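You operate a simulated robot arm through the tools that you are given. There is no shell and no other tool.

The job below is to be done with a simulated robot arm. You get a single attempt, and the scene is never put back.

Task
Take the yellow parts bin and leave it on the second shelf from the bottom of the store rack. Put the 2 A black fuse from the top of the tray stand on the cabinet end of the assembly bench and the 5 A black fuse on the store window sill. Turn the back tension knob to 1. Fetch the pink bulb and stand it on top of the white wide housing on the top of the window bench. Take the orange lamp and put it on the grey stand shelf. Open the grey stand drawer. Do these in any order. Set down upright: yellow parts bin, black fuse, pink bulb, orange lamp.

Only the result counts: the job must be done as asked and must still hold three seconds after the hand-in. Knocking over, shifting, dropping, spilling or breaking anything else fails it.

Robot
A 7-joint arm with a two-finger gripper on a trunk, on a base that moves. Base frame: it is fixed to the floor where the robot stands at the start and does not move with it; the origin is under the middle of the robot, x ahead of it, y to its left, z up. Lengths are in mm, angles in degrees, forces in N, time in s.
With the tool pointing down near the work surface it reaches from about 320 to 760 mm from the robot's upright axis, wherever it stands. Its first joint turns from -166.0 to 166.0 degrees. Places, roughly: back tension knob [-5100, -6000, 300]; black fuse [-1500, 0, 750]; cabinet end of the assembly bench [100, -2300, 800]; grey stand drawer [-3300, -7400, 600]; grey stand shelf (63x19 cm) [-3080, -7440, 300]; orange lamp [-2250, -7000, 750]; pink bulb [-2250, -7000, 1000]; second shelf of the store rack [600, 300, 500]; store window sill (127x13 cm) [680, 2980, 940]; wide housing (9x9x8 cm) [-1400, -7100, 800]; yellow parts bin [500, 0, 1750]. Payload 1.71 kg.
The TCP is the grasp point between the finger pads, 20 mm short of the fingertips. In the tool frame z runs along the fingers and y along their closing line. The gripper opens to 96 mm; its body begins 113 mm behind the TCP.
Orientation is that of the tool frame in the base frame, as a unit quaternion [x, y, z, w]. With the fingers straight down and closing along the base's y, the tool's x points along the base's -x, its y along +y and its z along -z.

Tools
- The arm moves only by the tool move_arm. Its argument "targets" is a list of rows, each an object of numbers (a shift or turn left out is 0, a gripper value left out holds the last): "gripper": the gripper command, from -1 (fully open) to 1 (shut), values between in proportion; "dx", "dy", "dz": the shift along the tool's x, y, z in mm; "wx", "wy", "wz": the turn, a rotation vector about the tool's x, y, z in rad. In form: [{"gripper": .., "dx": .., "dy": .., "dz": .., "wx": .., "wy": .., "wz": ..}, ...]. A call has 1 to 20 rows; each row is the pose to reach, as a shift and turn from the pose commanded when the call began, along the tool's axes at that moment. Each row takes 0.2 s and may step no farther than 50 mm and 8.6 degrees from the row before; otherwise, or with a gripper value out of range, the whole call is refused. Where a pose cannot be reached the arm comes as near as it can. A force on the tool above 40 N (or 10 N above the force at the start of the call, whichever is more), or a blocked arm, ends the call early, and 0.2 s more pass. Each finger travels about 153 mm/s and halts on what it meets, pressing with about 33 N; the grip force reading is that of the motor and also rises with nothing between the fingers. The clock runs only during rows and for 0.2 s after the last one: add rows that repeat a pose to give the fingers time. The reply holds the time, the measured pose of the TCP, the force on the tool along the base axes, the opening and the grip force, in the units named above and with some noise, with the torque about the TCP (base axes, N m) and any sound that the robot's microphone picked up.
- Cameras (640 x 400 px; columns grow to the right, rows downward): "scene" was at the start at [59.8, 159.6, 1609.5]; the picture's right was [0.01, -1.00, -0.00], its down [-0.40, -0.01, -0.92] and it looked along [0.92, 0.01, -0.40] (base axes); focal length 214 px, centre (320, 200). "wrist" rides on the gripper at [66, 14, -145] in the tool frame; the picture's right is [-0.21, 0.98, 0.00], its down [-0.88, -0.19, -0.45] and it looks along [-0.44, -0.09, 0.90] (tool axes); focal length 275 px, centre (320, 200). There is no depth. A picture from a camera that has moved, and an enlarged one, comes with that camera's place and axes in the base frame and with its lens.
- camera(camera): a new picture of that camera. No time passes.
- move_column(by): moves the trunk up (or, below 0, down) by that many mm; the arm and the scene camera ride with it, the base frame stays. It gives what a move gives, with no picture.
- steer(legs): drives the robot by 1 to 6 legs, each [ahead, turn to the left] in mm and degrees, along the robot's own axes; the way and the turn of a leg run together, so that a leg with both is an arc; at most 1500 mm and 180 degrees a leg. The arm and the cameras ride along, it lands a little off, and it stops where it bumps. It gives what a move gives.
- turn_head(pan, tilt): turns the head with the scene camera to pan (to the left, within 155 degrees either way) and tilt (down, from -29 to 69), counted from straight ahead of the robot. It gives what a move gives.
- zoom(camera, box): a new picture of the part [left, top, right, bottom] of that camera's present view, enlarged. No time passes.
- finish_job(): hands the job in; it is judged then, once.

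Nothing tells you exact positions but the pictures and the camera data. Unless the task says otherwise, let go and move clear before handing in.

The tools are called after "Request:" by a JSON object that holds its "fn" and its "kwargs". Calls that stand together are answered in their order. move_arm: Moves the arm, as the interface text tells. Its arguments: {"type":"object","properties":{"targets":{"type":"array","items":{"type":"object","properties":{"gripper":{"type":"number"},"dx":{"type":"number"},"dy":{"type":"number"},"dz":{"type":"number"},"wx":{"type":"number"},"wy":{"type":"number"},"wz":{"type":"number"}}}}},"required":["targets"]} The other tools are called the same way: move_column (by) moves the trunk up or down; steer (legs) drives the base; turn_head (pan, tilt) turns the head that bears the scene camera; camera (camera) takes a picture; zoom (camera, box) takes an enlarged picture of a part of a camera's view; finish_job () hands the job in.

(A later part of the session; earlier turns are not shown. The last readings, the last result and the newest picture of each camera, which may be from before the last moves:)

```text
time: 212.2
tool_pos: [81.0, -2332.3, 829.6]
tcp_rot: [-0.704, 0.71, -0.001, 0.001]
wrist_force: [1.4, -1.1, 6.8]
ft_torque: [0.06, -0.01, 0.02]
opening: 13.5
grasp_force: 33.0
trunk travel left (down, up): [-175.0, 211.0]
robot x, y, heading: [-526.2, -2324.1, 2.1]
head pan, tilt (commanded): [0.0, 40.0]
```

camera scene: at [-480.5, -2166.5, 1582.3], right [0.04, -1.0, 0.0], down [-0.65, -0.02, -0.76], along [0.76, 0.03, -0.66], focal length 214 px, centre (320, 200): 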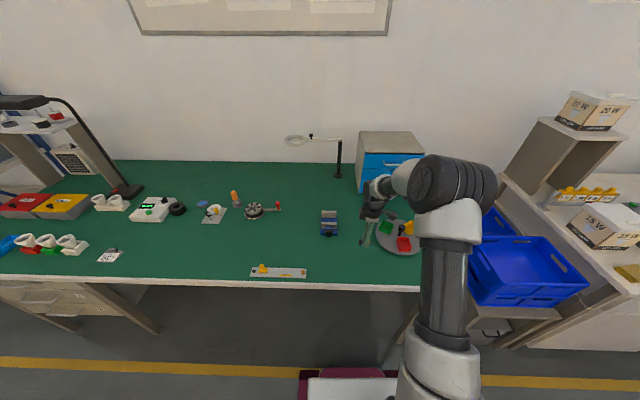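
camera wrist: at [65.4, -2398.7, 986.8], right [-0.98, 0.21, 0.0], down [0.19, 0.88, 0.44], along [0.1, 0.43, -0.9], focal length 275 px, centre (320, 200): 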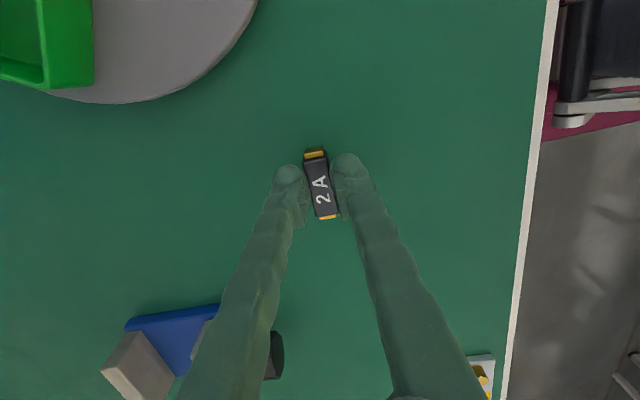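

The fuse has touched the bench (6.8 N). I'll open the fingers here.

Request:
{"fn": "move_arm", "kwargs": {"targets": [{"gripper": 0.6}, {"gripper": 0.4}, {"gripper": 0.1}, {"gripper": 0.1}]}}

Request:
{"fn": "zoom", "kwargs": {"camera": "wrist", "box": [220, 90, 420, 250]}}

```text
time: 213.2
tool_pos: [80.0, -2332.8, 829.1]
tcp_rot: [-0.703, 0.711, -0.001, 0.001]
wrist_force: [0.1, -0.4, 0.5]
ft_torque: [-0.02, 0.01, 0.01]
opening: 43.3
grasp_force: 0.0
trunk travel left (down, up): [-175.0, 211.0]
robot x, y, heading: [-527.0, -2325.8, 1.8]
head pan, tilt (commanded): [0.0, 40.0]
```

```text
2.50 times, centred on (320, 170) of wrist
camera zoom: at [66.0, -2397.9, 974.4], right [-0.98, 0.21, 0.0], down [0.19, 0.88, 0.44], along [0.1, 0.43, -0.9], focal length 688 px, centre (320, 275)
```

zoom: 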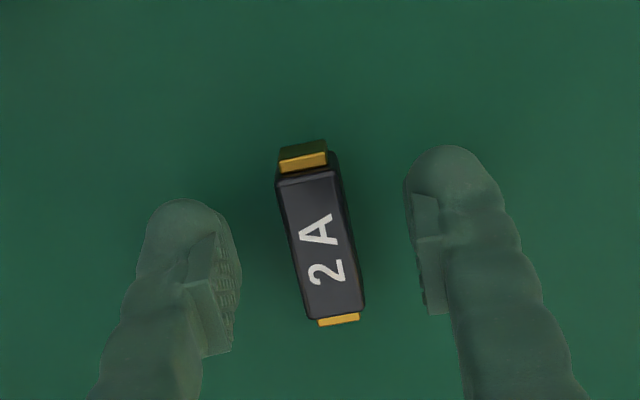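

The 2 A fuse sits on the bench's cabinet end. I'll lift up, retract and restore the default gripper yaw.

Request:
{"fn": "move_arm", "kwargs": {"targets": [{"gripper": 0.1, "dz": -20}, {"dz": -60}, {"dz": -100}, {"dz": -145}, {"dz": -190}, {"dy": 20, "dz": -230, "wz": 0.13}, {"dy": 50, "dz": -260, "wz": 0.26}, {"dy": 80, "dz": -285, "wz": 0.39}, {"dy": 110, "dz": -285, "wz": 0.52}, {"dy": 140, "dz": -285, "wz": 0.65}, {"dy": 170, "dz": -285, "wz": 0.78}, {"dy": 185, "dz": -285, "wz": 0.91}, {"dy": 185, "dz": -285, "wz": 1.04}, {"dy": 185, "dz": -285, "wz": 1.17}, {"dy": 185, "dz": -285, "wz": 1.3}, {"dy": 185, "dz": -285, "wz": 1.43}, {"dy": 185, "dz": -285, "wz": 1.54}]}}

Request:
{"fn": "zoom", "kwargs": {"camera": "scene", "box": [240, 180, 480, 330]}}

Request:
{"fn": "turn_head", "kwargs": {"pan": -95, "tilt": 20}}

Request:
{"fn": "camera", "kwargs": {"camera": "scene"}}

```text
time: 216.8
tool_pos: [-105.8, -2330.5, 1113.9]
tcp_rot: [-0.011, 1.0, -0.001, 0.001]
wrist_force: [-0.1, -0.2, 0.9]
ft_torque: [0.01, 0.0, -0.04]
opening: 43.2
grasp_force: 0.0
trunk travel left (down, up): [-175.0, 211.0]
robot x, y, heading: [-526.3, -2326.9, 1.8]
head pan, tilt (commanded): [0.0, 40.0]
```

```text
2.67 times, centred on (360, 255) of scene
camera zoom: at [-480.6, -2166.6, 1582.2], right [0.04, -1.0, 0.0], down [-0.66, -0.02, -0.76], along [0.75, 0.03, -0.66], focal length 572 px, centre (213, 53)
```

zoom: 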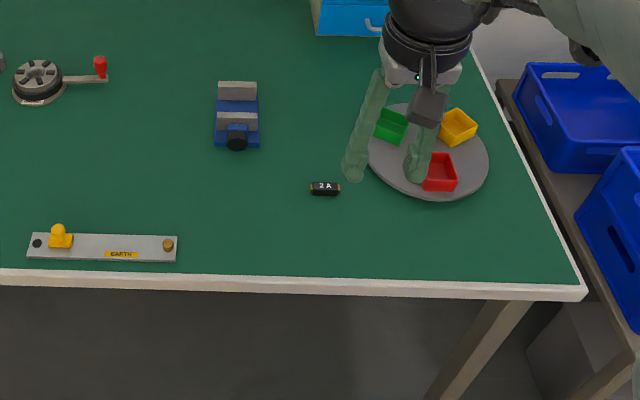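

```text
time: 218.5
tool_pos: [-104.5, -2331.6, 1113.0]
tcp_rot: [-0.012, 1.0, 0.0, 0.001]
wrist_force: [0.4, 0.3, 0.2]
ft_torque: [0.01, 0.03, 0.02]
opening: 43.1
grasp_force: 0.1
trunk travel left (down, up): [-175.0, 211.0]
robot x, y, heading: [-528.8, -2321.8, 1.9]
head pan, tilt (commanded): [-95.0, 20.0]
```

```text
taken
camera scene: at [-569.8, -2262.5, 1615.2], right [-1.0, 0.05, 0.02], down [0.0, 0.34, -0.94], along [-0.05, -0.94, -0.34], focal length 214 px, centre (320, 200)
```

scene: 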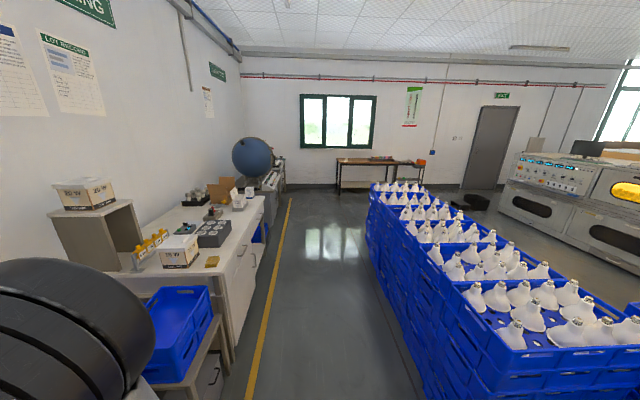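

The 2 A fuse is confirmed on the bench. Next I'll head south toward the window bench area.

Request:
{"fn": "steer", "kwargs": {"legs": [[-100, 0], [0, -92.5], [1400, 0], [1400, 0]]}}

Request:
{"fn": "turn_head", "kwargs": {"pan": -15, "tilt": 20}}

Request:
{"fn": "camera", "kwargs": {"camera": "scene"}}

```text
time: 238.5
tool_pos: [-591.2, -5573.3, 1113.3]
tcp_rot: [0.704, 0.71, 0.0, 0.001]
wrist_force: [-0.3, -0.2, 0.2]
ft_torque: [-0.04, 0.01, -0.01]
opening: 43.2
grasp_force: 0.0
trunk travel left (down, up): [-175.0, 211.0]
robot x, y, heading: [-579.5, -5156.8, -88.7]
head pan, tilt (commanded): [-95.0, 20.0]
```

```text
time: 240.1
tool_pos: [-590.6, -5555.3, 1119.4]
tcp_rot: [0.703, 0.711, -0.006, 0.006]
wrist_force: [-0.9, 1.0, -0.1]
ft_torque: [-0.02, 0.02, 0.0]
opening: 43.5
grasp_force: 0.0
trunk travel left (down, up): [-175.0, 211.0]
robot x, y, heading: [-579.9, -5154.0, -88.6]
head pan, tilt (commanded): [-15.0, 20.0]
```

```text
taken
camera scene: at [-446.4, -5203.6, 1613.6], right [-0.97, 0.24, 0.0], down [0.08, 0.35, -0.93], along [-0.22, -0.91, -0.36], focal length 214 px, centre (320, 200)
```

scene: 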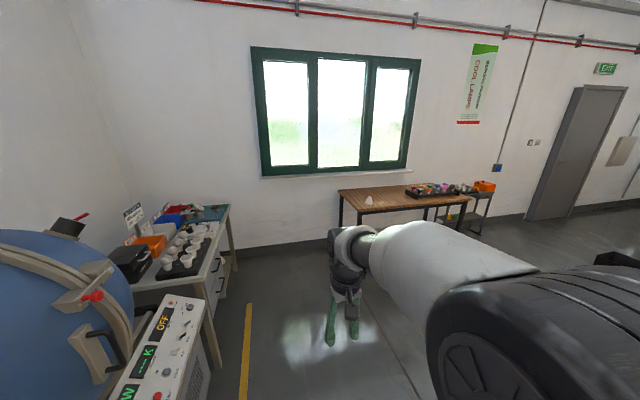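

Request:
{"fn": "zoom", "kwargs": {"camera": "scene", "box": [320, 150, 520, 260]}}

Request:
{"fn": "turn_head", "kwargs": {"pan": -60, "tilt": 20}}

Request:
{"fn": "camera", "kwargs": {"camera": "scene"}}

```text
3.20 times, centred on (420, 205) of scene
camera zoom: at [-446.4, -5203.6, 1613.6], right [-0.97, 0.24, 0.0], down [0.08, 0.35, -0.93], along [-0.22, -0.91, -0.36], focal length 686 px, centre (0, 184)
```

zoom: 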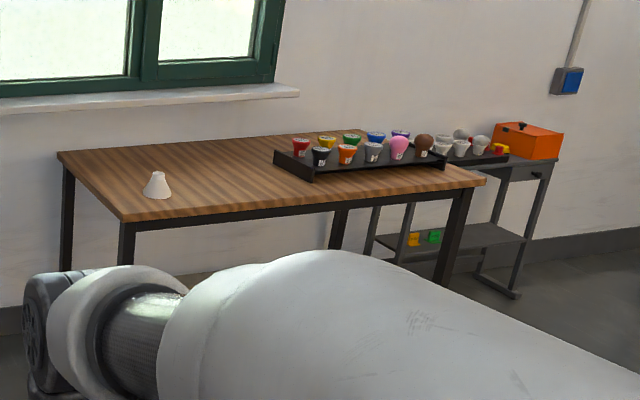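

```text
time: 241.2
tool_pos: [-592.1, -5554.9, 1119.3]
tcp_rot: [0.704, 0.711, -0.007, 0.006]
wrist_force: [0.0, -0.2, 0.1]
ft_torque: [-0.03, -0.02, -0.01]
opening: 43.2
grasp_force: 0.0
trunk travel left (down, up): [-175.0, 211.0]
robot x, y, heading: [-579.0, -5150.4, -88.5]
head pan, tilt (commanded): [-60.0, 20.0]
```

```text
taken
camera scene: at [-503.8, -5161.9, 1614.3], right [-0.52, 0.85, 0.01], down [0.29, 0.19, -0.94], along [-0.8, -0.48, -0.35], focal length 214 px, centre (320, 200)
```

scene: 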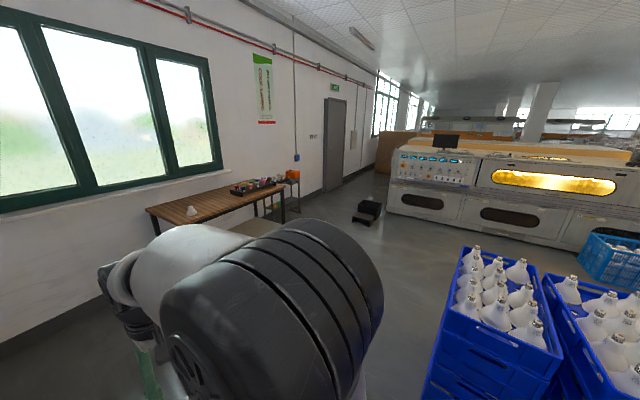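

I see the wooden window bench with a white housing, a dark tiered tray of coloured lamps/bulbs, and the grey stand to its right. I'll drive closer.

Request:
{"fn": "steer", "kwargs": {"legs": [[0, -40], [1300, 0], [0, 38.5]]}}

Request:
{"fn": "turn_head", "kwargs": {"pan": 0, "tilt": 30}}

Request:
{"fn": "camera", "kwargs": {"camera": "scene"}}

Request:
{"fn": "turn_head", "kwargs": {"pan": -50, "tilt": 30}}

Request:
{"fn": "camera", "kwargs": {"camera": "scene"}}

```text
time: 252.4
tool_pos: [-1421.9, -6554.8, 1119.0]
tcp_rot: [0.72, 0.694, -0.006, 0.006]
wrist_force: [0.0, -1.0, -0.4]
ft_torque: [-0.02, 0.04, 0.01]
opening: 43.3
grasp_force: 0.1
trunk travel left (down, up): [-175.0, 211.0]
robot x, y, heading: [-1394.0, -6153.4, -91.2]
head pan, tilt (commanded): [-60.0, 20.0]
```

```text
time: 253.7
tool_pos: [-1421.8, -6538.6, 1125.4]
tcp_rot: [0.72, 0.694, -0.012, 0.012]
wrist_force: [-0.3, 0.3, -0.4]
ft_torque: [0.02, -0.01, 0.01]
opening: 43.2
grasp_force: 0.0
trunk travel left (down, up): [-175.0, 211.0]
robot x, y, heading: [-1392.1, -6152.3, -91.3]
head pan, tilt (commanded): [0.0, 30.0]
```

```text
taken
camera scene: at [-1239.1, -6210.9, 1597.5], right [-1.0, 0.02, 0.0], down [0.01, 0.51, -0.86], along [-0.02, -0.86, -0.51], focal length 214 px, centre (320, 200)
```

scene: 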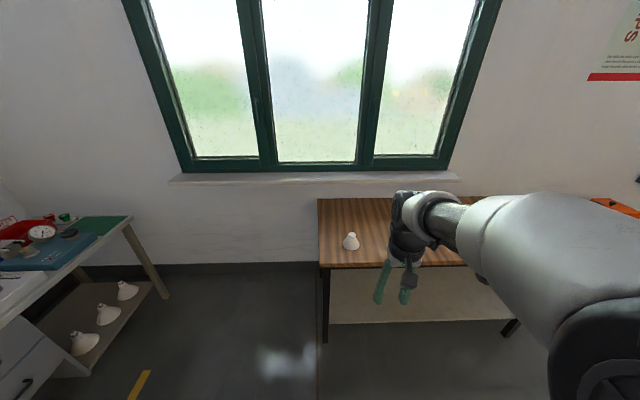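

```text
time: 254.9
tool_pos: [-1422.9, -6538.1, 1125.3]
tcp_rot: [0.719, 0.695, -0.012, 0.012]
wrist_force: [-1.0, -0.5, 0.6]
ft_torque: [0.02, 0.02, 0.02]
opening: 43.2
grasp_force: 0.1
trunk travel left (down, up): [-175.0, 211.0]
robot x, y, heading: [-1393.7, -6152.6, -91.4]
head pan, tilt (commanded): [-50.0, 30.0]
```

```text
taken
camera scene: at [-1307.5, -6176.6, 1598.0], right [-0.63, 0.78, 0.01], down [0.39, 0.33, -0.86], along [-0.68, -0.53, -0.51], focal length 214 px, centre (320, 200)
```

scene: 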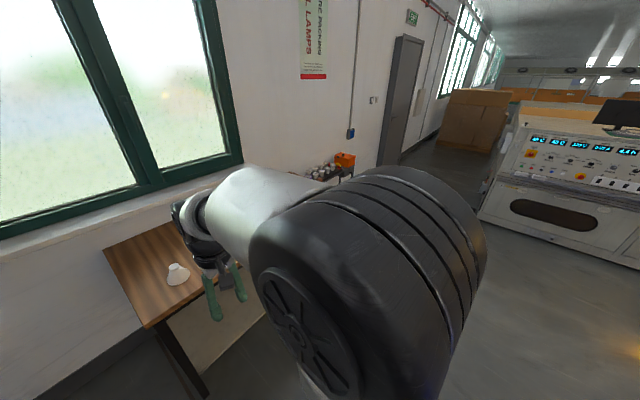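

The white housing stands at about (-1417, -7046). I'll drive over to face the tray with the pink bulb and orange lamp.

Request:
{"fn": "steer", "kwargs": {"legs": [[0, -80], [750, 0], [0, 81]]}}

Request:
{"fn": "turn_head", "kwargs": {"pan": 0, "tilt": 30}}

Request:
{"fn": "camera", "kwargs": {"camera": "scene"}}

Request:
{"fn": "camera", "kwargs": {"camera": "wrist"}}

```text
time: 267.5
tool_pos: [-2139.9, -6652.5, 1124.5]
tcp_rot: [0.703, 0.711, -0.012, 0.012]
wrist_force: [0.2, 0.5, 0.0]
ft_torque: [0.01, -0.01, 0.0]
opening: 43.0
grasp_force: 0.0
trunk travel left (down, up): [-175.0, 211.0]
robot x, y, heading: [-2133.7, -6261.3, -88.7]
head pan, tilt (commanded): [-50.0, 30.0]
```

```text
time: 268.7
tool_pos: [-2139.9, -6635.2, 1129.0]
tcp_rot: [0.703, 0.711, -0.017, 0.017]
wrist_force: [0.0, 0.1, 0.1]
ft_torque: [-0.05, -0.06, -0.01]
opening: 43.0
grasp_force: 0.0
trunk travel left (down, up): [-175.0, 211.0]
robot x, y, heading: [-2131.0, -6264.4, -88.4]
head pan, tilt (commanded): [0.0, 30.0]
```

```text
taken
camera scene: at [-1977.4, -6315.9, 1597.5], right [-1.0, -0.02, 0.0], down [-0.01, 0.51, -0.86], along [0.02, -0.86, -0.51], focal length 214 px, centre (320, 200)
```

scene: 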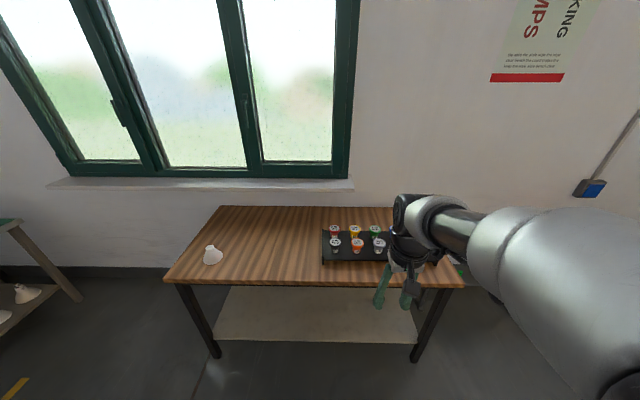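

```text
taken
camera wrist: at [-2127.0, -6561.6, 1272.9], right [0.98, -0.19, 0.01], down [-0.17, -0.86, 0.49], along [-0.09, -0.48, -0.87], focal length 275 px, centre (320, 200)
```

wrist: 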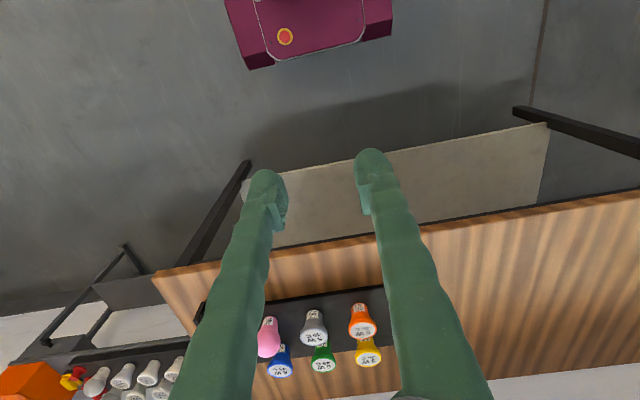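

Request:
{"fn": "zoom", "kwargs": {"camera": "wrist", "box": [180, 270, 420, 400]}}

Request:
{"fn": "zoom", "kwargs": {"camera": "scene", "box": [300, 200, 480, 310]}}

```text
2.67 times, centred on (300, 335) of wrist
camera zoom: at [-2127.0, -6561.6, 1272.9], right [0.98, -0.19, 0.01], down [-0.17, -0.86, 0.49], along [-0.09, -0.48, -0.87], focal length 734 px, centre (373, -160)
```

zoom: 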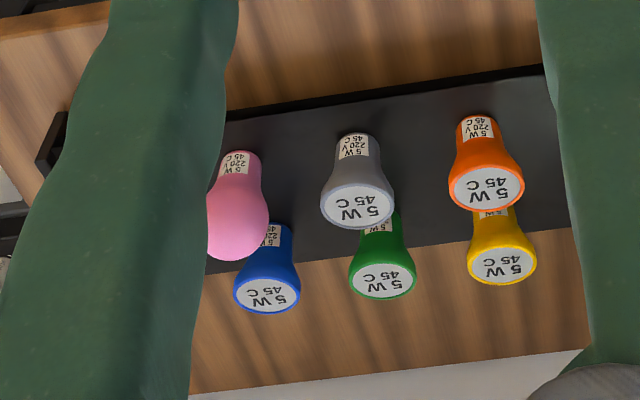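

```text
3.56 times, centred on (390, 255) of scene
camera zoom: at [-1977.4, -6315.9, 1597.5], right [-1.0, -0.02, 0.0], down [-0.01, 0.51, -0.86], along [0.02, -0.86, -0.51], focal length 763 px, centre (71, 4)
```

zoom: 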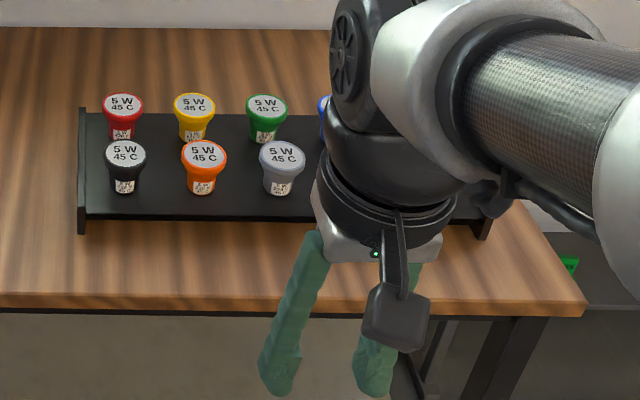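

The tray holds 5 W lamps; the pink bulb and orange lamp are in the front row. I'll look closely at the white housing, the pink bulb and the grey stand before grasping.

Request:
{"fn": "zoom", "kwargs": {"camera": "scene", "box": [180, 225, 260, 275]}}

Request:
{"fn": "turn_head", "kwargs": {"pan": -50, "tilt": 35}}

Request:
{"fn": "camera", "kwargs": {"camera": "scene"}}

```text
8.00 times, centred on (220, 250) of scene
camera zoom: at [-1977.4, -6315.9, 1597.5], right [-1.0, -0.02, 0.0], down [-0.01, 0.51, -0.86], along [0.02, -0.86, -0.51], focal length 1716 px, centre (1120, -200)
```

zoom: 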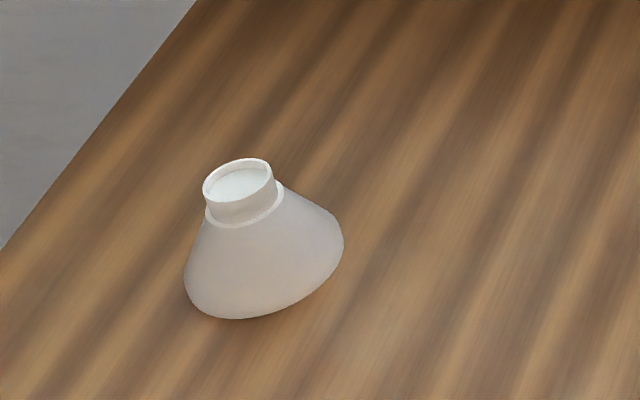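

```text
time: 269.9
tool_pos: [-2140.0, -6635.1, 1129.5]
tcp_rot: [0.703, 0.711, -0.017, 0.017]
wrist_force: [0.7, 0.5, 0.2]
ft_torque: [0.02, 0.01, 0.01]
opening: 43.4
grasp_force: 0.1
trunk travel left (down, up): [-175.0, 211.0]
robot x, y, heading: [-2131.7, -6265.8, -88.5]
head pan, tilt (commanded): [-50.0, 35.0]
```

```text
taken
camera scene: at [-2045.6, -6284.5, 1590.3], right [-0.66, 0.75, 0.01], down [0.43, 0.39, -0.81], along [-0.61, -0.53, -0.58], focal length 214 px, centre (320, 200)
```

scene: 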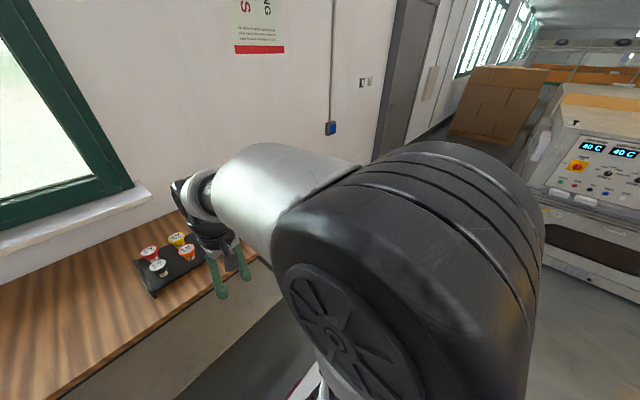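

I'll move the wrist camera over the tray to inspect the pink bulb and its neighbours.

Request:
{"fn": "move_arm", "kwargs": {"targets": [{"gripper": -1, "dx": -40, "dy": -17, "dz": 2, "wy": 0.01}, {"dx": -80, "dy": -34, "dz": 4, "wy": 0.02}, {"dx": -120, "dy": -51, "dz": 6, "wy": 0.03}, {"dx": -160, "dy": -68, "dz": 8, "wy": 0.04}, {"dx": -200, "dy": -85, "dz": 10, "wy": 0.048}, {"dx": -228, "dy": -102, "dz": 11, "wy": 0.048}, {"dx": -228, "dy": -102, "dz": 11, "wy": 0.048}]}}

Request:
{"fn": "camera", "kwargs": {"camera": "wrist"}}

Request:
{"fn": "turn_head", "kwargs": {"pan": 0, "tilt": 40}}

Request:
{"fn": "camera", "kwargs": {"camera": "scene"}}

```text
time: 271.4
tool_pos: [-2239.8, -6864.8, 1130.7]
tcp_rot: [0.703, 0.711, 0.0, 0.0]
wrist_force: [0.2, -0.6, -0.8]
ft_torque: [0.0, 0.01, -0.02]
opening: 95.8
grasp_force: 0.0
trunk travel left (down, up): [-175.0, 211.0]
robot x, y, heading: [-2135.5, -6263.6, -88.4]
head pan, tilt (commanded): [-50.0, 35.0]
```

```text
taken
camera wrist: at [-2226.1, -6798.7, 1276.7], right [0.98, -0.2, 0.0], down [-0.17, -0.88, 0.45], along [-0.09, -0.44, -0.9], focal length 275 px, centre (320, 200)
```

wrist: 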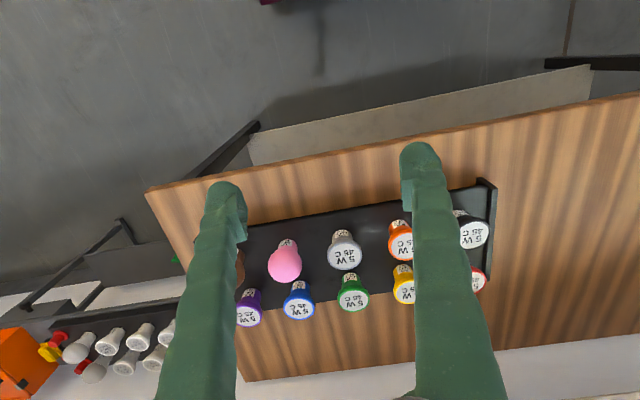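

```text
time: 272.6
tool_pos: [-2240.0, -6865.1, 1130.7]
tcp_rot: [0.703, 0.711, 0.0, 0.0]
wrist_force: [0.1, 0.0, 0.0]
ft_torque: [-0.03, -0.01, -0.01]
opening: 96.6
grasp_force: 0.1
trunk travel left (down, up): [-175.0, 211.0]
robot x, y, heading: [-2132.4, -6264.5, -88.6]
head pan, tilt (commanded): [0.0, 40.0]
```

```text
taken
camera scene: at [-1977.6, -6311.4, 1582.2], right [-1.0, -0.02, 0.0], down [-0.02, 0.66, -0.76], along [0.02, -0.76, -0.66], focal length 214 px, centre (320, 200)
```

scene: 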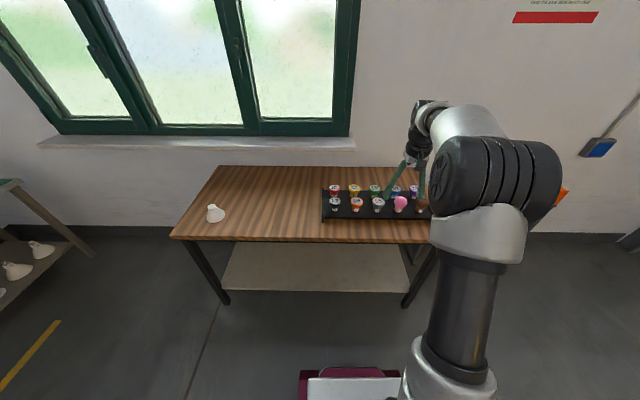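

Request:
{"fn": "zoom", "kwargs": {"camera": "scene", "box": [310, 160, 450, 250]}}

Request:
{"fn": "zoom", "kwargs": {"camera": "wrist", "box": [220, 180, 500, 340]}}

```text
4.44 times, centred on (380, 205) of scene
camera zoom: at [-1977.6, -6311.4, 1582.2], right [-1.0, -0.02, 0.0], down [-0.02, 0.66, -0.76], along [0.02, -0.76, -0.66], focal length 953 px, centre (53, 178)
```

zoom: 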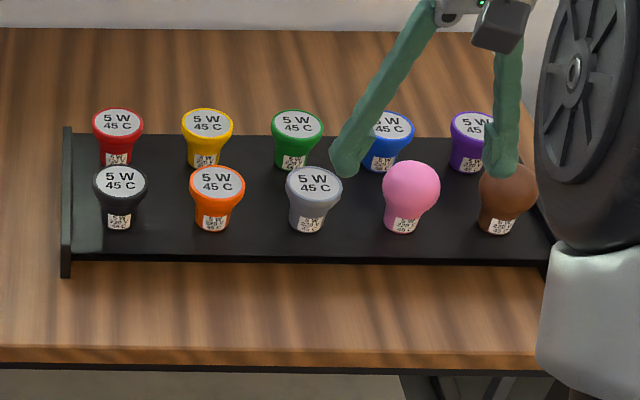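

```text
2.29 times, centred on (360, 260) of wrist
camera zoom: at [-2226.0, -6798.9, 1276.6], right [0.98, -0.19, 0.0], down [-0.17, -0.88, 0.45], along [-0.09, -0.44, -0.9], focal length 629 px, centre (229, 63)
```

zoom: 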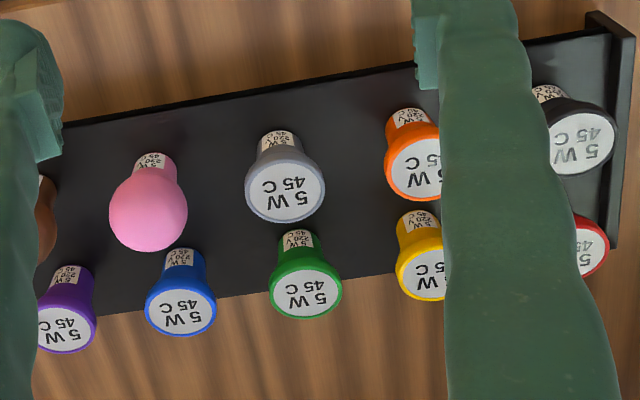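

Positions are consistent: pink bulb at about (-2348, -7101), globe centre z≈889; orange lamp at about (-2137, -7098). I'll drive 200 mm closer so they're in reach.

Request:
{"fn": "steer", "kwargs": {"legs": [[210, -1.5]]}}

Request:
{"fn": "camera", "kwargs": {"camera": "wrist"}}

Request:
{"fn": "camera", "kwargs": {"camera": "scene"}}

```text
time: 274.4
tool_pos: [-2252.1, -7078.6, 1126.6]
tcp_rot: [0.713, 0.701, 0.001, 0.0]
wrist_force: [-0.5, -0.9, -1.2]
ft_torque: [0.15, 0.02, 0.02]
opening: 96.2
grasp_force: 0.1
trunk travel left (down, up): [-175.0, 211.0]
robot x, y, heading: [-2130.5, -6476.0, -90.0]
head pan, tilt (commanded): [0.0, 40.0]
```

```text
taken
camera wrist: at [-2237.9, -7012.7, 1274.2], right [0.98, -0.22, 0.0], down [-0.2, -0.88, 0.44], along [-0.1, -0.43, -0.9], focal length 275 px, centre (320, 200)
```

wrist: 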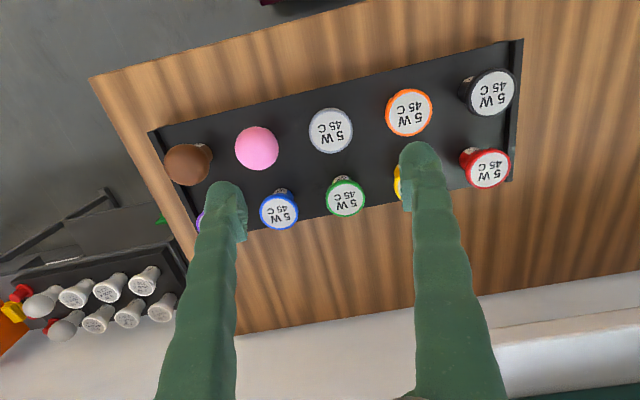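

```text
taken
camera scene: at [-1976.1, -6532.3, 1582.0], right [-1.0, 0.0, 0.0], down [0.0, 0.66, -0.75], along [0.0, -0.75, -0.66], focal length 214 px, centre (320, 200)
```

scene: 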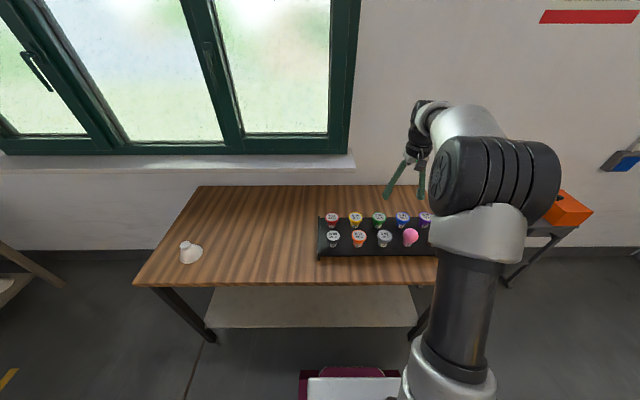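

Request:
{"fn": "move_arm", "kwargs": {"targets": [{"gripper": -0.65, "dx": -5, "dy": -25, "dz": 35}, {"dx": -10, "dy": -50, "dz": 70}, {"dx": -15, "dy": -75, "dz": 105}, {"dx": -20, "dy": -98, "dz": 140}, {"dx": -20, "dy": -98, "dz": 140}]}}

Request:
{"fn": "camera", "kwargs": {"camera": "wrist"}}

```text
time: 275.6
tool_pos: [-2352.1, -7078.9, 999.3]
tcp_rot: [0.712, 0.702, -0.005, 0.006]
wrist_force: [0.0, -0.4, 0.1]
ft_torque: [-0.02, -0.01, -0.01]
opening: 79.2
grasp_force: 0.0
trunk travel left (down, up): [-175.0, 211.0]
robot x, y, heading: [-2131.2, -6478.7, -90.1]
head pan, tilt (commanded): [0.0, 40.0]
```

```text
taken
camera wrist: at [-2337.6, -7010.2, 1144.0], right [0.98, -0.22, 0.0], down [-0.2, -0.87, 0.46], along [-0.1, -0.45, -0.89], focal length 275 px, centre (320, 200)
```

wrist: 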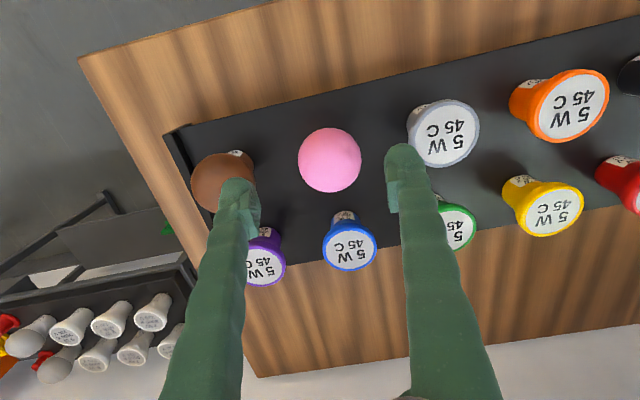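

Request:
{"fn": "move_arm", "kwargs": {"targets": [{"gripper": -0.65, "dx": -10, "dy": 3, "dz": 20, "wy": 0.008}, {"dx": -19, "dy": 5, "dz": 40, "wy": 0.015}, {"dx": -19, "dy": 5, "dz": 62, "wy": 0.015}, {"dx": -19, "dy": 5, "dz": 62, "wy": 0.015}]}}

Request:
{"fn": "camera", "kwargs": {"camera": "wrist"}}

```text
time: 276.6
tool_pos: [-2347.3, -7096.9, 939.4]
tcp_rot: [0.712, 0.702, -0.001, 0.0]
wrist_force: [-0.8, -0.9, -0.1]
ft_torque: [0.0, 0.02, 0.02]
opening: 79.3
grasp_force: 0.1
trunk travel left (down, up): [-175.0, 211.0]
robot x, y, heading: [-2131.8, -6476.8, -90.2]
head pan, tilt (commanded): [0.0, 40.0]
```

```text
taken
camera wrist: at [-2332.7, -7032.2, 1084.1], right [0.98, -0.22, 0.0], down [-0.2, -0.87, 0.44], along [-0.1, -0.43, -0.9], focal length 275 px, centre (320, 200)
```

wrist: 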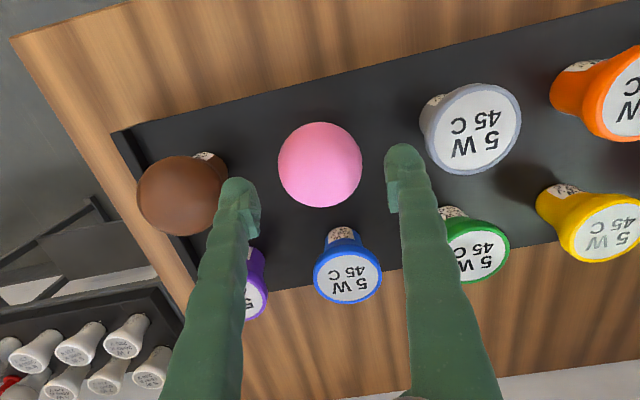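

The bulb is centred under the gripper, but side clearance to the grey lamp is tight. I'll rotate the gripper 45° so the fingers descend in the diagonal gaps instead.

Request:
{"fn": "move_arm", "kwargs": {"targets": [{"gripper": -0.65, "dz": -10, "wz": -0.13}, {"dz": -10, "wz": -0.26}, {"dz": -10, "wz": -0.39}, {"dz": -10, "wz": -0.52}, {"dz": -10, "wz": -0.65}, {"dz": -10, "wz": -0.785}, {"dz": -10, "wz": -0.785}]}}

Request:
{"fn": "camera", "kwargs": {"camera": "wrist"}}

```text
time: 278.1
tool_pos: [-2347.2, -7097.6, 946.9]
tcp_rot: [0.389, 0.921, 0.001, 0.0]
wrist_force: [0.4, -0.1, 0.0]
ft_torque: [-0.01, 0.01, -0.02]
opening: 79.0
grasp_force: 0.1
trunk travel left (down, up): [-175.0, 211.0]
robot x, y, heading: [-2130.6, -6476.8, -90.0]
head pan, tilt (commanded): [0.0, 40.0]
```

```text
taken
camera wrist: at [-2382.2, -7041.4, 1093.0], right [0.85, 0.53, 0.0], down [0.48, -0.76, 0.44], along [0.24, -0.38, -0.9], focal length 275 px, centre (320, 200)
```

wrist: 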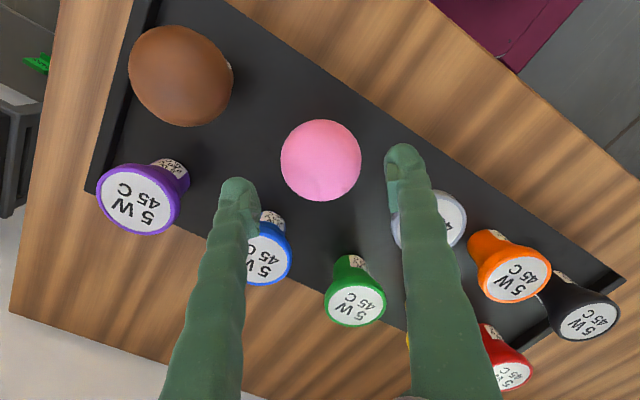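

The fingers now line up with the open diagonal gaps. I'll descend around the globe.

Request:
{"fn": "move_arm", "kwargs": {"targets": [{"gripper": -0.65, "dx": -1, "dy": 1, "dz": 18}, {"dx": -1, "dy": 1, "dz": 36}, {"dx": -1, "dy": 1, "dz": 52}, {"dx": -1, "dy": 1, "dz": 62}, {"dx": -1, "dy": 1, "dz": 62}]}}

Request:
{"fn": "camera", "kwargs": {"camera": "wrist"}}

Request:
{"fn": "zoom", "kwargs": {"camera": "scene", "box": [310, 180, 450, 270]}}

```text
time: 279.4
tool_pos: [-2345.2, -7097.3, 884.7]
tcp_rot: [0.39, 0.921, 0.0, 0.001]
wrist_force: [0.5, -0.3, -0.5]
ft_torque: [-0.01, -0.03, 0.0]
opening: 79.4
grasp_force: 0.0
trunk travel left (down, up): [-175.0, 211.0]
robot x, y, heading: [-2135.3, -6478.1, -90.2]
head pan, tilt (commanded): [0.0, 40.0]
```

```text
taken
camera wrist: at [-2380.8, -7040.8, 1030.8], right [0.85, 0.53, 0.0], down [0.48, -0.76, 0.44], along [0.24, -0.38, -0.9], focal length 275 px, centre (320, 200)
```

wrist: 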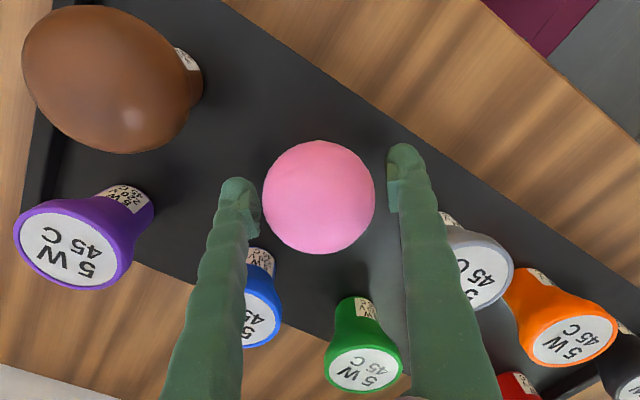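

```text
4.44 times, centred on (380, 225) of scene
camera zoom: at [-1976.3, -6528.0, 1582.3], right [-1.0, 0.0, 0.0], down [0.0, 0.66, -0.76], along [0.0, -0.76, -0.66], focal length 953 px, centre (53, 89)
```

zoom: 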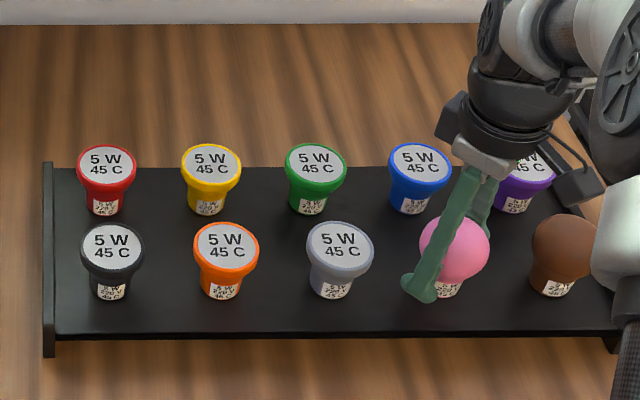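

The fingers straddle the pink globe cleanly. I'll close the gripper.

Request:
{"fn": "move_arm", "kwargs": {"targets": [{"gripper": -0.4}, {"gripper": -0.2}, {"gripper": 0.1}, {"gripper": 0.4}, {"gripper": 0.4}]}}

Request:
{"fn": "camera", "kwargs": {"camera": "wrist"}}

```text
time: 280.6
tool_pos: [-2345.9, -7097.9, 884.8]
tcp_rot: [0.391, 0.921, 0.0, 0.001]
wrist_force: [-0.4, -0.4, 0.1]
ft_torque: [-0.04, 0.03, -0.02]
opening: 60.8
grasp_force: 33.5
trunk travel left (down, up): [-175.0, 211.0]
robot x, y, heading: [-2132.9, -6477.6, -90.3]
head pan, tilt (commanded): [0.0, 40.0]
```

```text
taken
camera wrist: at [-2380.8, -7040.8, 1030.9], right [0.85, 0.53, 0.0], down [0.48, -0.76, 0.44], along [0.24, -0.38, -0.9], focal length 275 px, centre (320, 200)
```

wrist: 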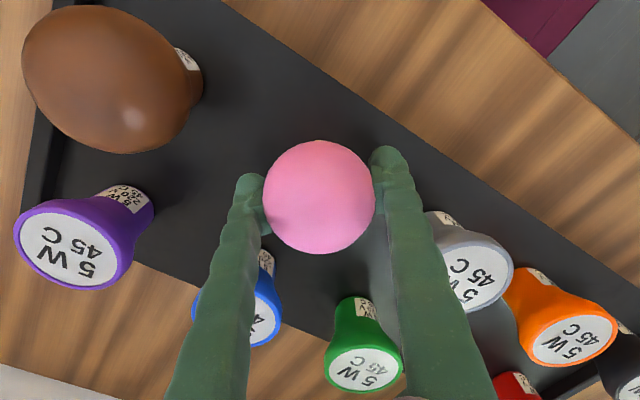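

Gripped (60.8 mm, 33 N). I'll lift straight up.

Request:
{"fn": "move_arm", "kwargs": {"targets": [{"gripper": 0.4, "dz": -10}, {"dz": -25}, {"dz": -60}, {"dz": -100}, {"dz": -145}, {"dz": -190}]}}

Request:
{"fn": "camera", "kwargs": {"camera": "wrist"}}

Request:
{"fn": "camera", "kwargs": {"camera": "scene"}}

```text
time: 281.9
tool_pos: [-2346.4, -7099.5, 1074.7]
tcp_rot: [0.391, 0.92, 0.0, 0.0]
wrist_force: [0.4, 0.2, -0.2]
ft_torque: [0.0, -0.02, 0.0]
opening: 60.7
grasp_force: 32.6
trunk travel left (down, up): [-175.0, 211.0]
robot x, y, heading: [-2132.3, -6478.2, -90.2]
head pan, tilt (commanded): [0.0, 40.0]
```

```text
taken
camera wrist: at [-2381.6, -7041.4, 1220.6], right [0.85, 0.53, 0.0], down [0.48, -0.76, 0.44], along [0.24, -0.38, -0.9], focal length 275 px, centre (320, 200)
```

wrist: 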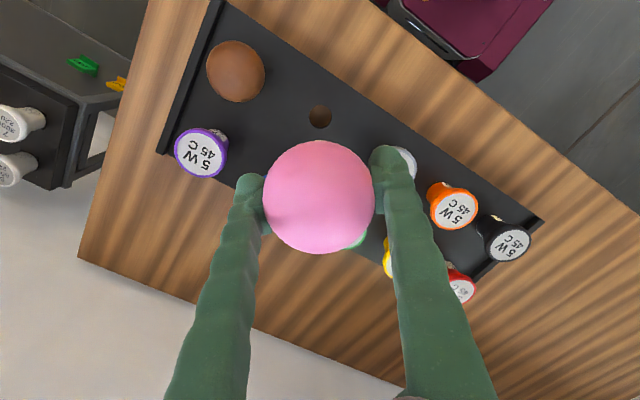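

```text
taken
camera scene: at [-1976.1, -6527.5, 1582.3], right [-1.0, 0.0, 0.0], down [0.0, 0.66, -0.76], along [0.0, -0.76, -0.66], focal length 214 px, centre (320, 200)
```

scene: 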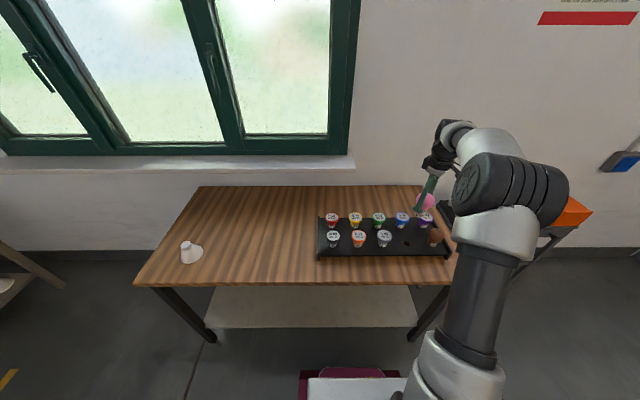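

Request:
{"fn": "zoom", "kwargs": {"camera": "scene", "box": [390, 160, 490, 230]}}

Request:
{"fn": "zoom", "kwargs": {"camera": "scene", "box": [160, 225, 230, 275]}}

```text
5.71 times, centred on (440, 195) of scene
camera zoom: at [-1976.1, -6527.5, 1582.3], right [-1.0, 0.0, 0.0], down [0.0, 0.66, -0.76], along [0.0, -0.76, -0.66], focal length 1226 px, centre (-366, 229)
```

zoom: 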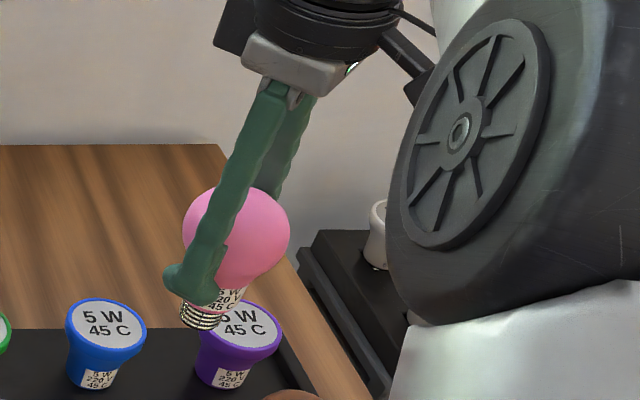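

```text
8.00 times, centred on (195, 250) of scene
camera zoom: at [-1976.1, -6527.5, 1582.3], right [-1.0, 0.0, 0.0], down [0.0, 0.66, -0.76], along [0.0, -0.76, -0.66], focal length 1716 px, centre (1320, -200)
```

zoom: 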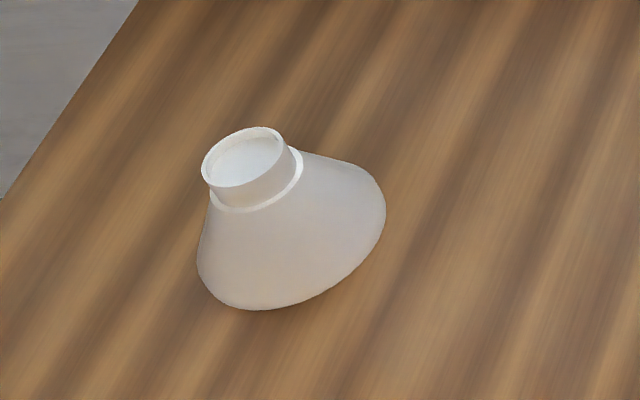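

The pink bulb has a screw base, and the white housing has a cup-like collar on top for it. I'll retract the arm to a carry pose and drive over in front of the housing.

Request:
{"fn": "move_arm", "kwargs": {"targets": [{"gripper": 0.4, "dx": -4, "dy": 45, "dz": -8}, {"dx": -8, "dy": 90, "dz": -16}, {"dx": -13, "dy": 136, "dz": -24}, {"dx": -17, "dy": 181, "dz": -32}, {"dx": -22, "dy": 226, "dz": -40}, {"dx": -26, "dy": 272, "dz": -48}]}}

Request:
{"fn": "steer", "kwargs": {"legs": [[-150, 0], [0, 90], [715, 0], [0, -90]]}}

Request:
{"fn": "turn_head", "kwargs": {"pan": 0, "tilt": 40}}

Request:
{"fn": "camera", "kwargs": {"camera": "scene"}}

Request:
{"fn": "camera", "kwargs": {"camera": "wrist"}}

```text
time: 283.4
tool_pos: [-2132.6, -6927.7, 1123.9]
tcp_rot: [0.391, 0.92, 0.0, 0.0]
wrist_force: [-0.3, -0.3, -0.4]
ft_torque: [0.01, 0.01, -0.01]
opening: 60.9
grasp_force: 33.1
trunk travel left (down, up): [-175.0, 211.0]
robot x, y, heading: [-2129.4, -6476.5, -90.5]
head pan, tilt (commanded): [0.0, 40.0]
```

```text
time: 297.7
tool_pos: [-1414.5, -6780.7, 1122.5]
tcp_rot: [0.39, 0.921, 0.0, -0.001]
wrist_force: [0.7, 1.0, -0.2]
ft_torque: [0.02, 0.03, -0.02]
opening: 61.9
grasp_force: 32.9
trunk travel left (down, up): [-175.0, 211.0]
robot x, y, heading: [-1403.5, -6330.8, -90.2]
head pan, tilt (commanded): [0.0, 40.0]
```

```text
time: 298.3
tool_pos: [-1413.6, -6764.8, 1129.4]
tcp_rot: [0.39, 0.921, -0.006, 0.003]
wrist_force: [-0.4, -0.2, 0.0]
ft_torque: [-0.05, 0.04, 0.03]
opening: 61.8
grasp_force: 33.1
trunk travel left (down, up): [-175.0, 211.0]
robot x, y, heading: [-1407.3, -6327.5, -90.3]
head pan, tilt (commanded): [0.0, 40.0]
```

```text
taken
camera scene: at [-1251.2, -6379.5, 1582.2], right [-1.0, 0.0, 0.0], down [0.0, 0.66, -0.76], along [0.0, -0.76, -0.66], focal length 214 px, centre (320, 200)
```

scene: 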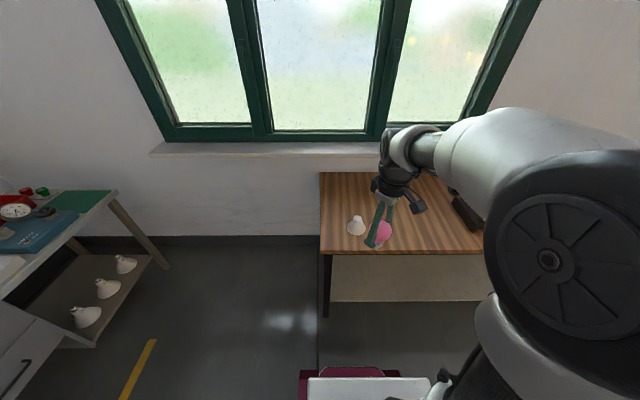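

```text
taken
camera wrist: at [-1448.8, -6705.4, 1274.6], right [0.85, 0.53, -0.01], down [0.48, -0.75, 0.46], along [0.24, -0.39, -0.89], focal length 275 px, centre (320, 200)
```

wrist: 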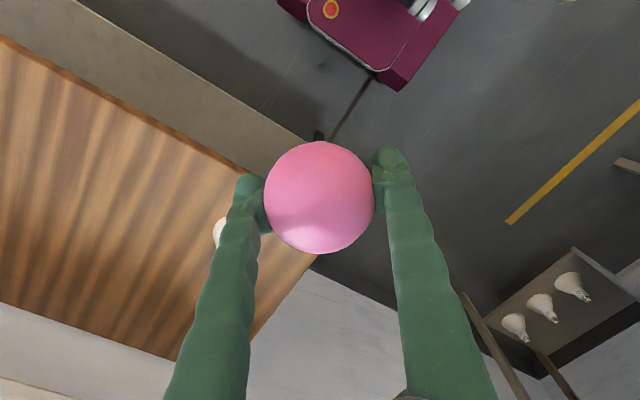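

Request:
{"fn": "zoom", "kwargs": {"camera": "scene", "box": [330, 200, 410, 250]}}

```text
8.00 times, centred on (370, 225) of scene
camera zoom: at [-1251.2, -6379.5, 1582.2], right [-1.0, 0.0, 0.0], down [0.0, 0.66, -0.76], along [0.0, -0.76, -0.66], focal length 1716 px, centre (-80, 0)
```

zoom: 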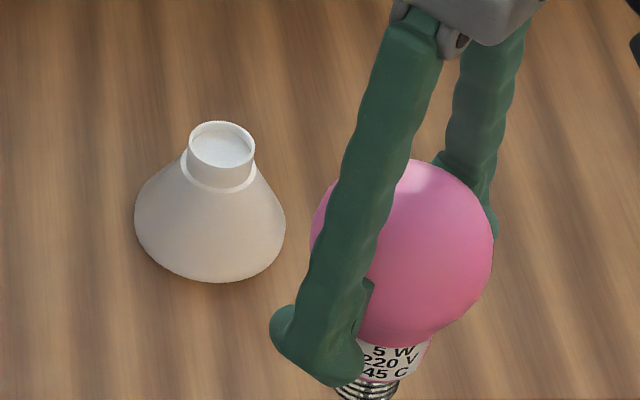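

Request:
{"fn": "steer", "kwargs": {"legs": [[130, 0]]}}

Request:
{"fn": "camera", "kwargs": {"camera": "wrist"}}

Request:
{"fn": "camera", "kwargs": {"camera": "scene"}}

```text
time: 299.6
tool_pos: [-1413.2, -6893.7, 1130.8]
tcp_rot: [0.389, 0.921, -0.008, 0.003]
wrist_force: [0.2, 0.3, 0.1]
ft_torque: [0.04, -0.01, 0.02]
opening: 61.5
grasp_force: 32.9
trunk travel left (down, up): [-175.0, 211.0]
robot x, y, heading: [-1408.9, -6463.6, -89.7]
head pan, tilt (commanded): [0.0, 40.0]
```

```text
taken
camera wrist: at [-1449.1, -6834.7, 1275.6], right [0.84, 0.53, -0.01], down [0.48, -0.75, 0.46], along [0.24, -0.39, -0.89], focal length 275 px, centre (320, 200)
```

wrist: 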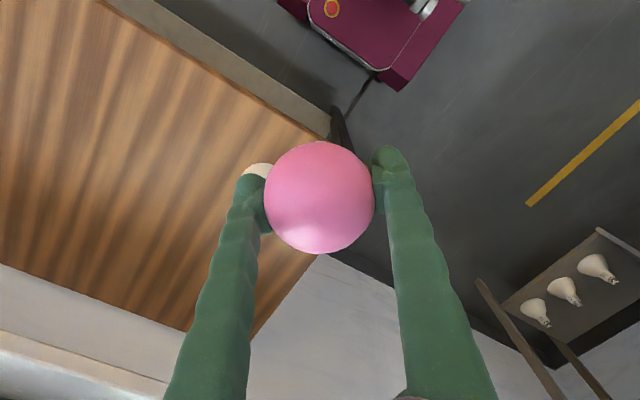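

```text
taken
camera scene: at [-1251.4, -6483.9, 1582.9], right [-1.0, 0.0, 0.0], down [0.0, 0.64, -0.77], along [0.0, -0.77, -0.64], focal length 214 px, centre (320, 200)
```

scene: 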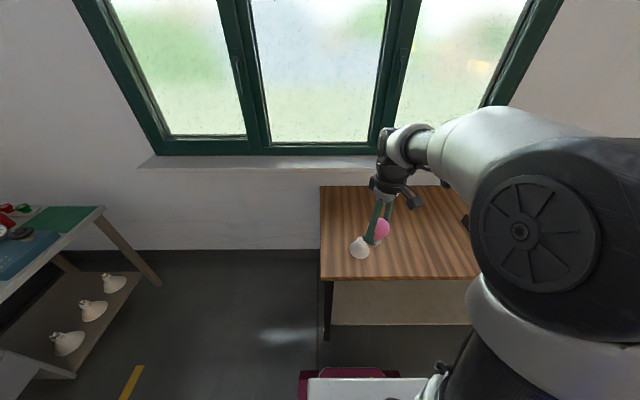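

I'll rotate the gripper back to face forward so the wrist camera can see the housing beyond the bulb, and level the small tilt.

Request:
{"fn": "move_arm", "kwargs": {"targets": [{"gripper": 0.4, "wx": 0.0015, "wy": 0.0015, "wz": 0.13}, {"wx": 0.003, "wy": 0.003, "wz": 0.26}, {"wx": 0.0045, "wy": 0.0045, "wz": 0.39}, {"wx": 0.006, "wy": 0.006, "wz": 0.52}, {"wx": 0.0075, "wy": 0.0075, "wz": 0.65}, {"wx": 0.009, "wy": 0.009, "wz": 0.785}, {"wx": 0.009, "wy": 0.009, "wz": 0.785}]}}

Request:
{"fn": "camera", "kwargs": {"camera": "wrist"}}

```text
time: 301.2
tool_pos: [-1413.0, -6896.3, 1129.4]
tcp_rot: [0.712, 0.702, -0.008, -0.001]
wrist_force: [0.7, 0.2, -0.6]
ft_torque: [0.0, 0.0, 0.0]
opening: 61.7
grasp_force: 32.9
trunk travel left (down, up): [-175.0, 211.0]
robot x, y, heading: [-1407.1, -6459.2, -89.8]
head pan, tilt (commanded): [0.0, 40.0]
```

```text
taken
camera wrist: at [-1396.3, -6830.0, 1274.3], right [0.98, -0.22, -0.01], down [-0.19, -0.87, 0.46], along [-0.11, -0.44, -0.89], focal length 275 px, centre (320, 200)
```

wrist: 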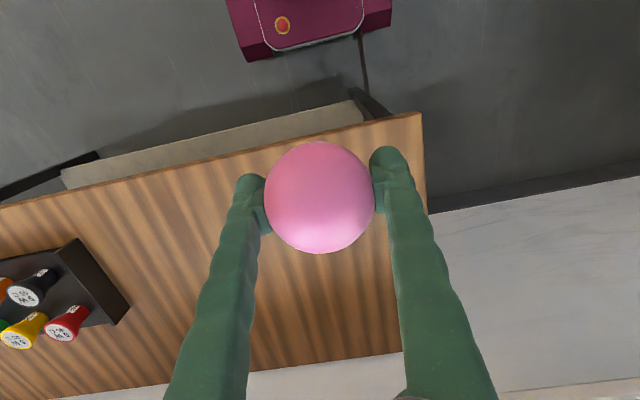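

The housing is hidden behind the bulb from here, so I'll move the gripper past it, high above, to see and measure the collar from the wrist camera.

Request:
{"fn": "move_arm", "kwargs": {"targets": [{"gripper": 0.4, "dx": -43, "dy": 1, "dz": 4, "wx": -0.004, "wy": 0.003}, {"dx": -86, "dy": 1, "dz": 9, "wx": -0.008, "wy": 0.006}, {"dx": -128, "dy": 2, "dz": 13, "wx": -0.0126, "wy": 0.01}, {"dx": -171, "dy": 2, "dz": 18, "wx": -0.0126, "wy": 0.01}, {"dx": -213, "dy": 3, "dz": 22, "wx": -0.0126, "wy": 0.01}, {"dx": -213, "dy": 3, "dz": 22, "wx": -0.0126, "wy": 0.01}]}}

Request:
{"fn": "camera", "kwargs": {"camera": "wrist"}}

Request:
{"fn": "zoom", "kwargs": {"camera": "wrist", "box": [270, 40, 370, 120]}}

```text
time: 302.6
tool_pos: [-1414.6, -7111.3, 1107.0]
tcp_rot: [0.712, 0.702, 0.001, 0.001]
wrist_force: [-0.5, -0.8, -0.6]
ft_torque: [0.0, 0.04, -0.05]
opening: 61.6
grasp_force: 33.0
trunk travel left (down, up): [-175.0, 211.0]
robot x, y, heading: [-1405.8, -6466.5, -90.3]
head pan, tilt (commanded): [0.0, 40.0]
```

```text
taken
camera wrist: at [-1399.2, -7045.1, 1253.4], right [0.98, -0.22, 0.0], down [-0.2, -0.87, 0.44], along [-0.1, -0.43, -0.9], focal length 275 px, centre (320, 200)
```

wrist: 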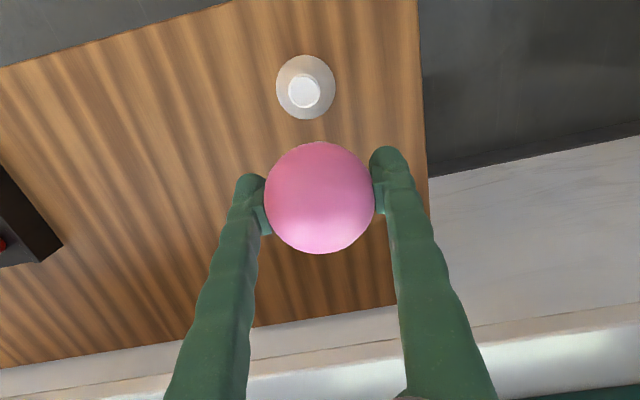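

```text
5.00 times, centred on (320, 80) of wrist
camera zoom: at [-1399.2, -7045.1, 1253.4], right [0.98, -0.22, 0.0], down [-0.2, -0.87, 0.44], along [-0.1, -0.43, -0.9], focal length 1376 px, centre (320, 800)
```

zoom: 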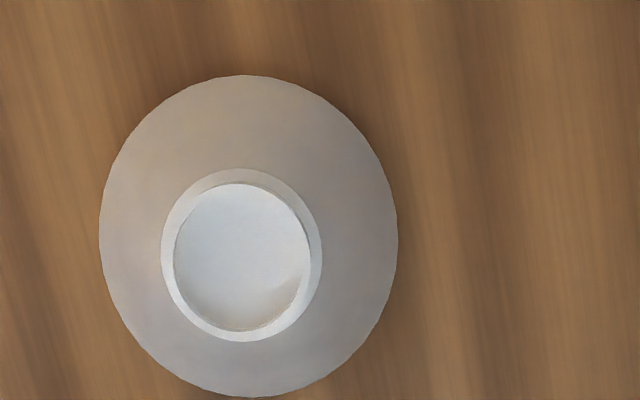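

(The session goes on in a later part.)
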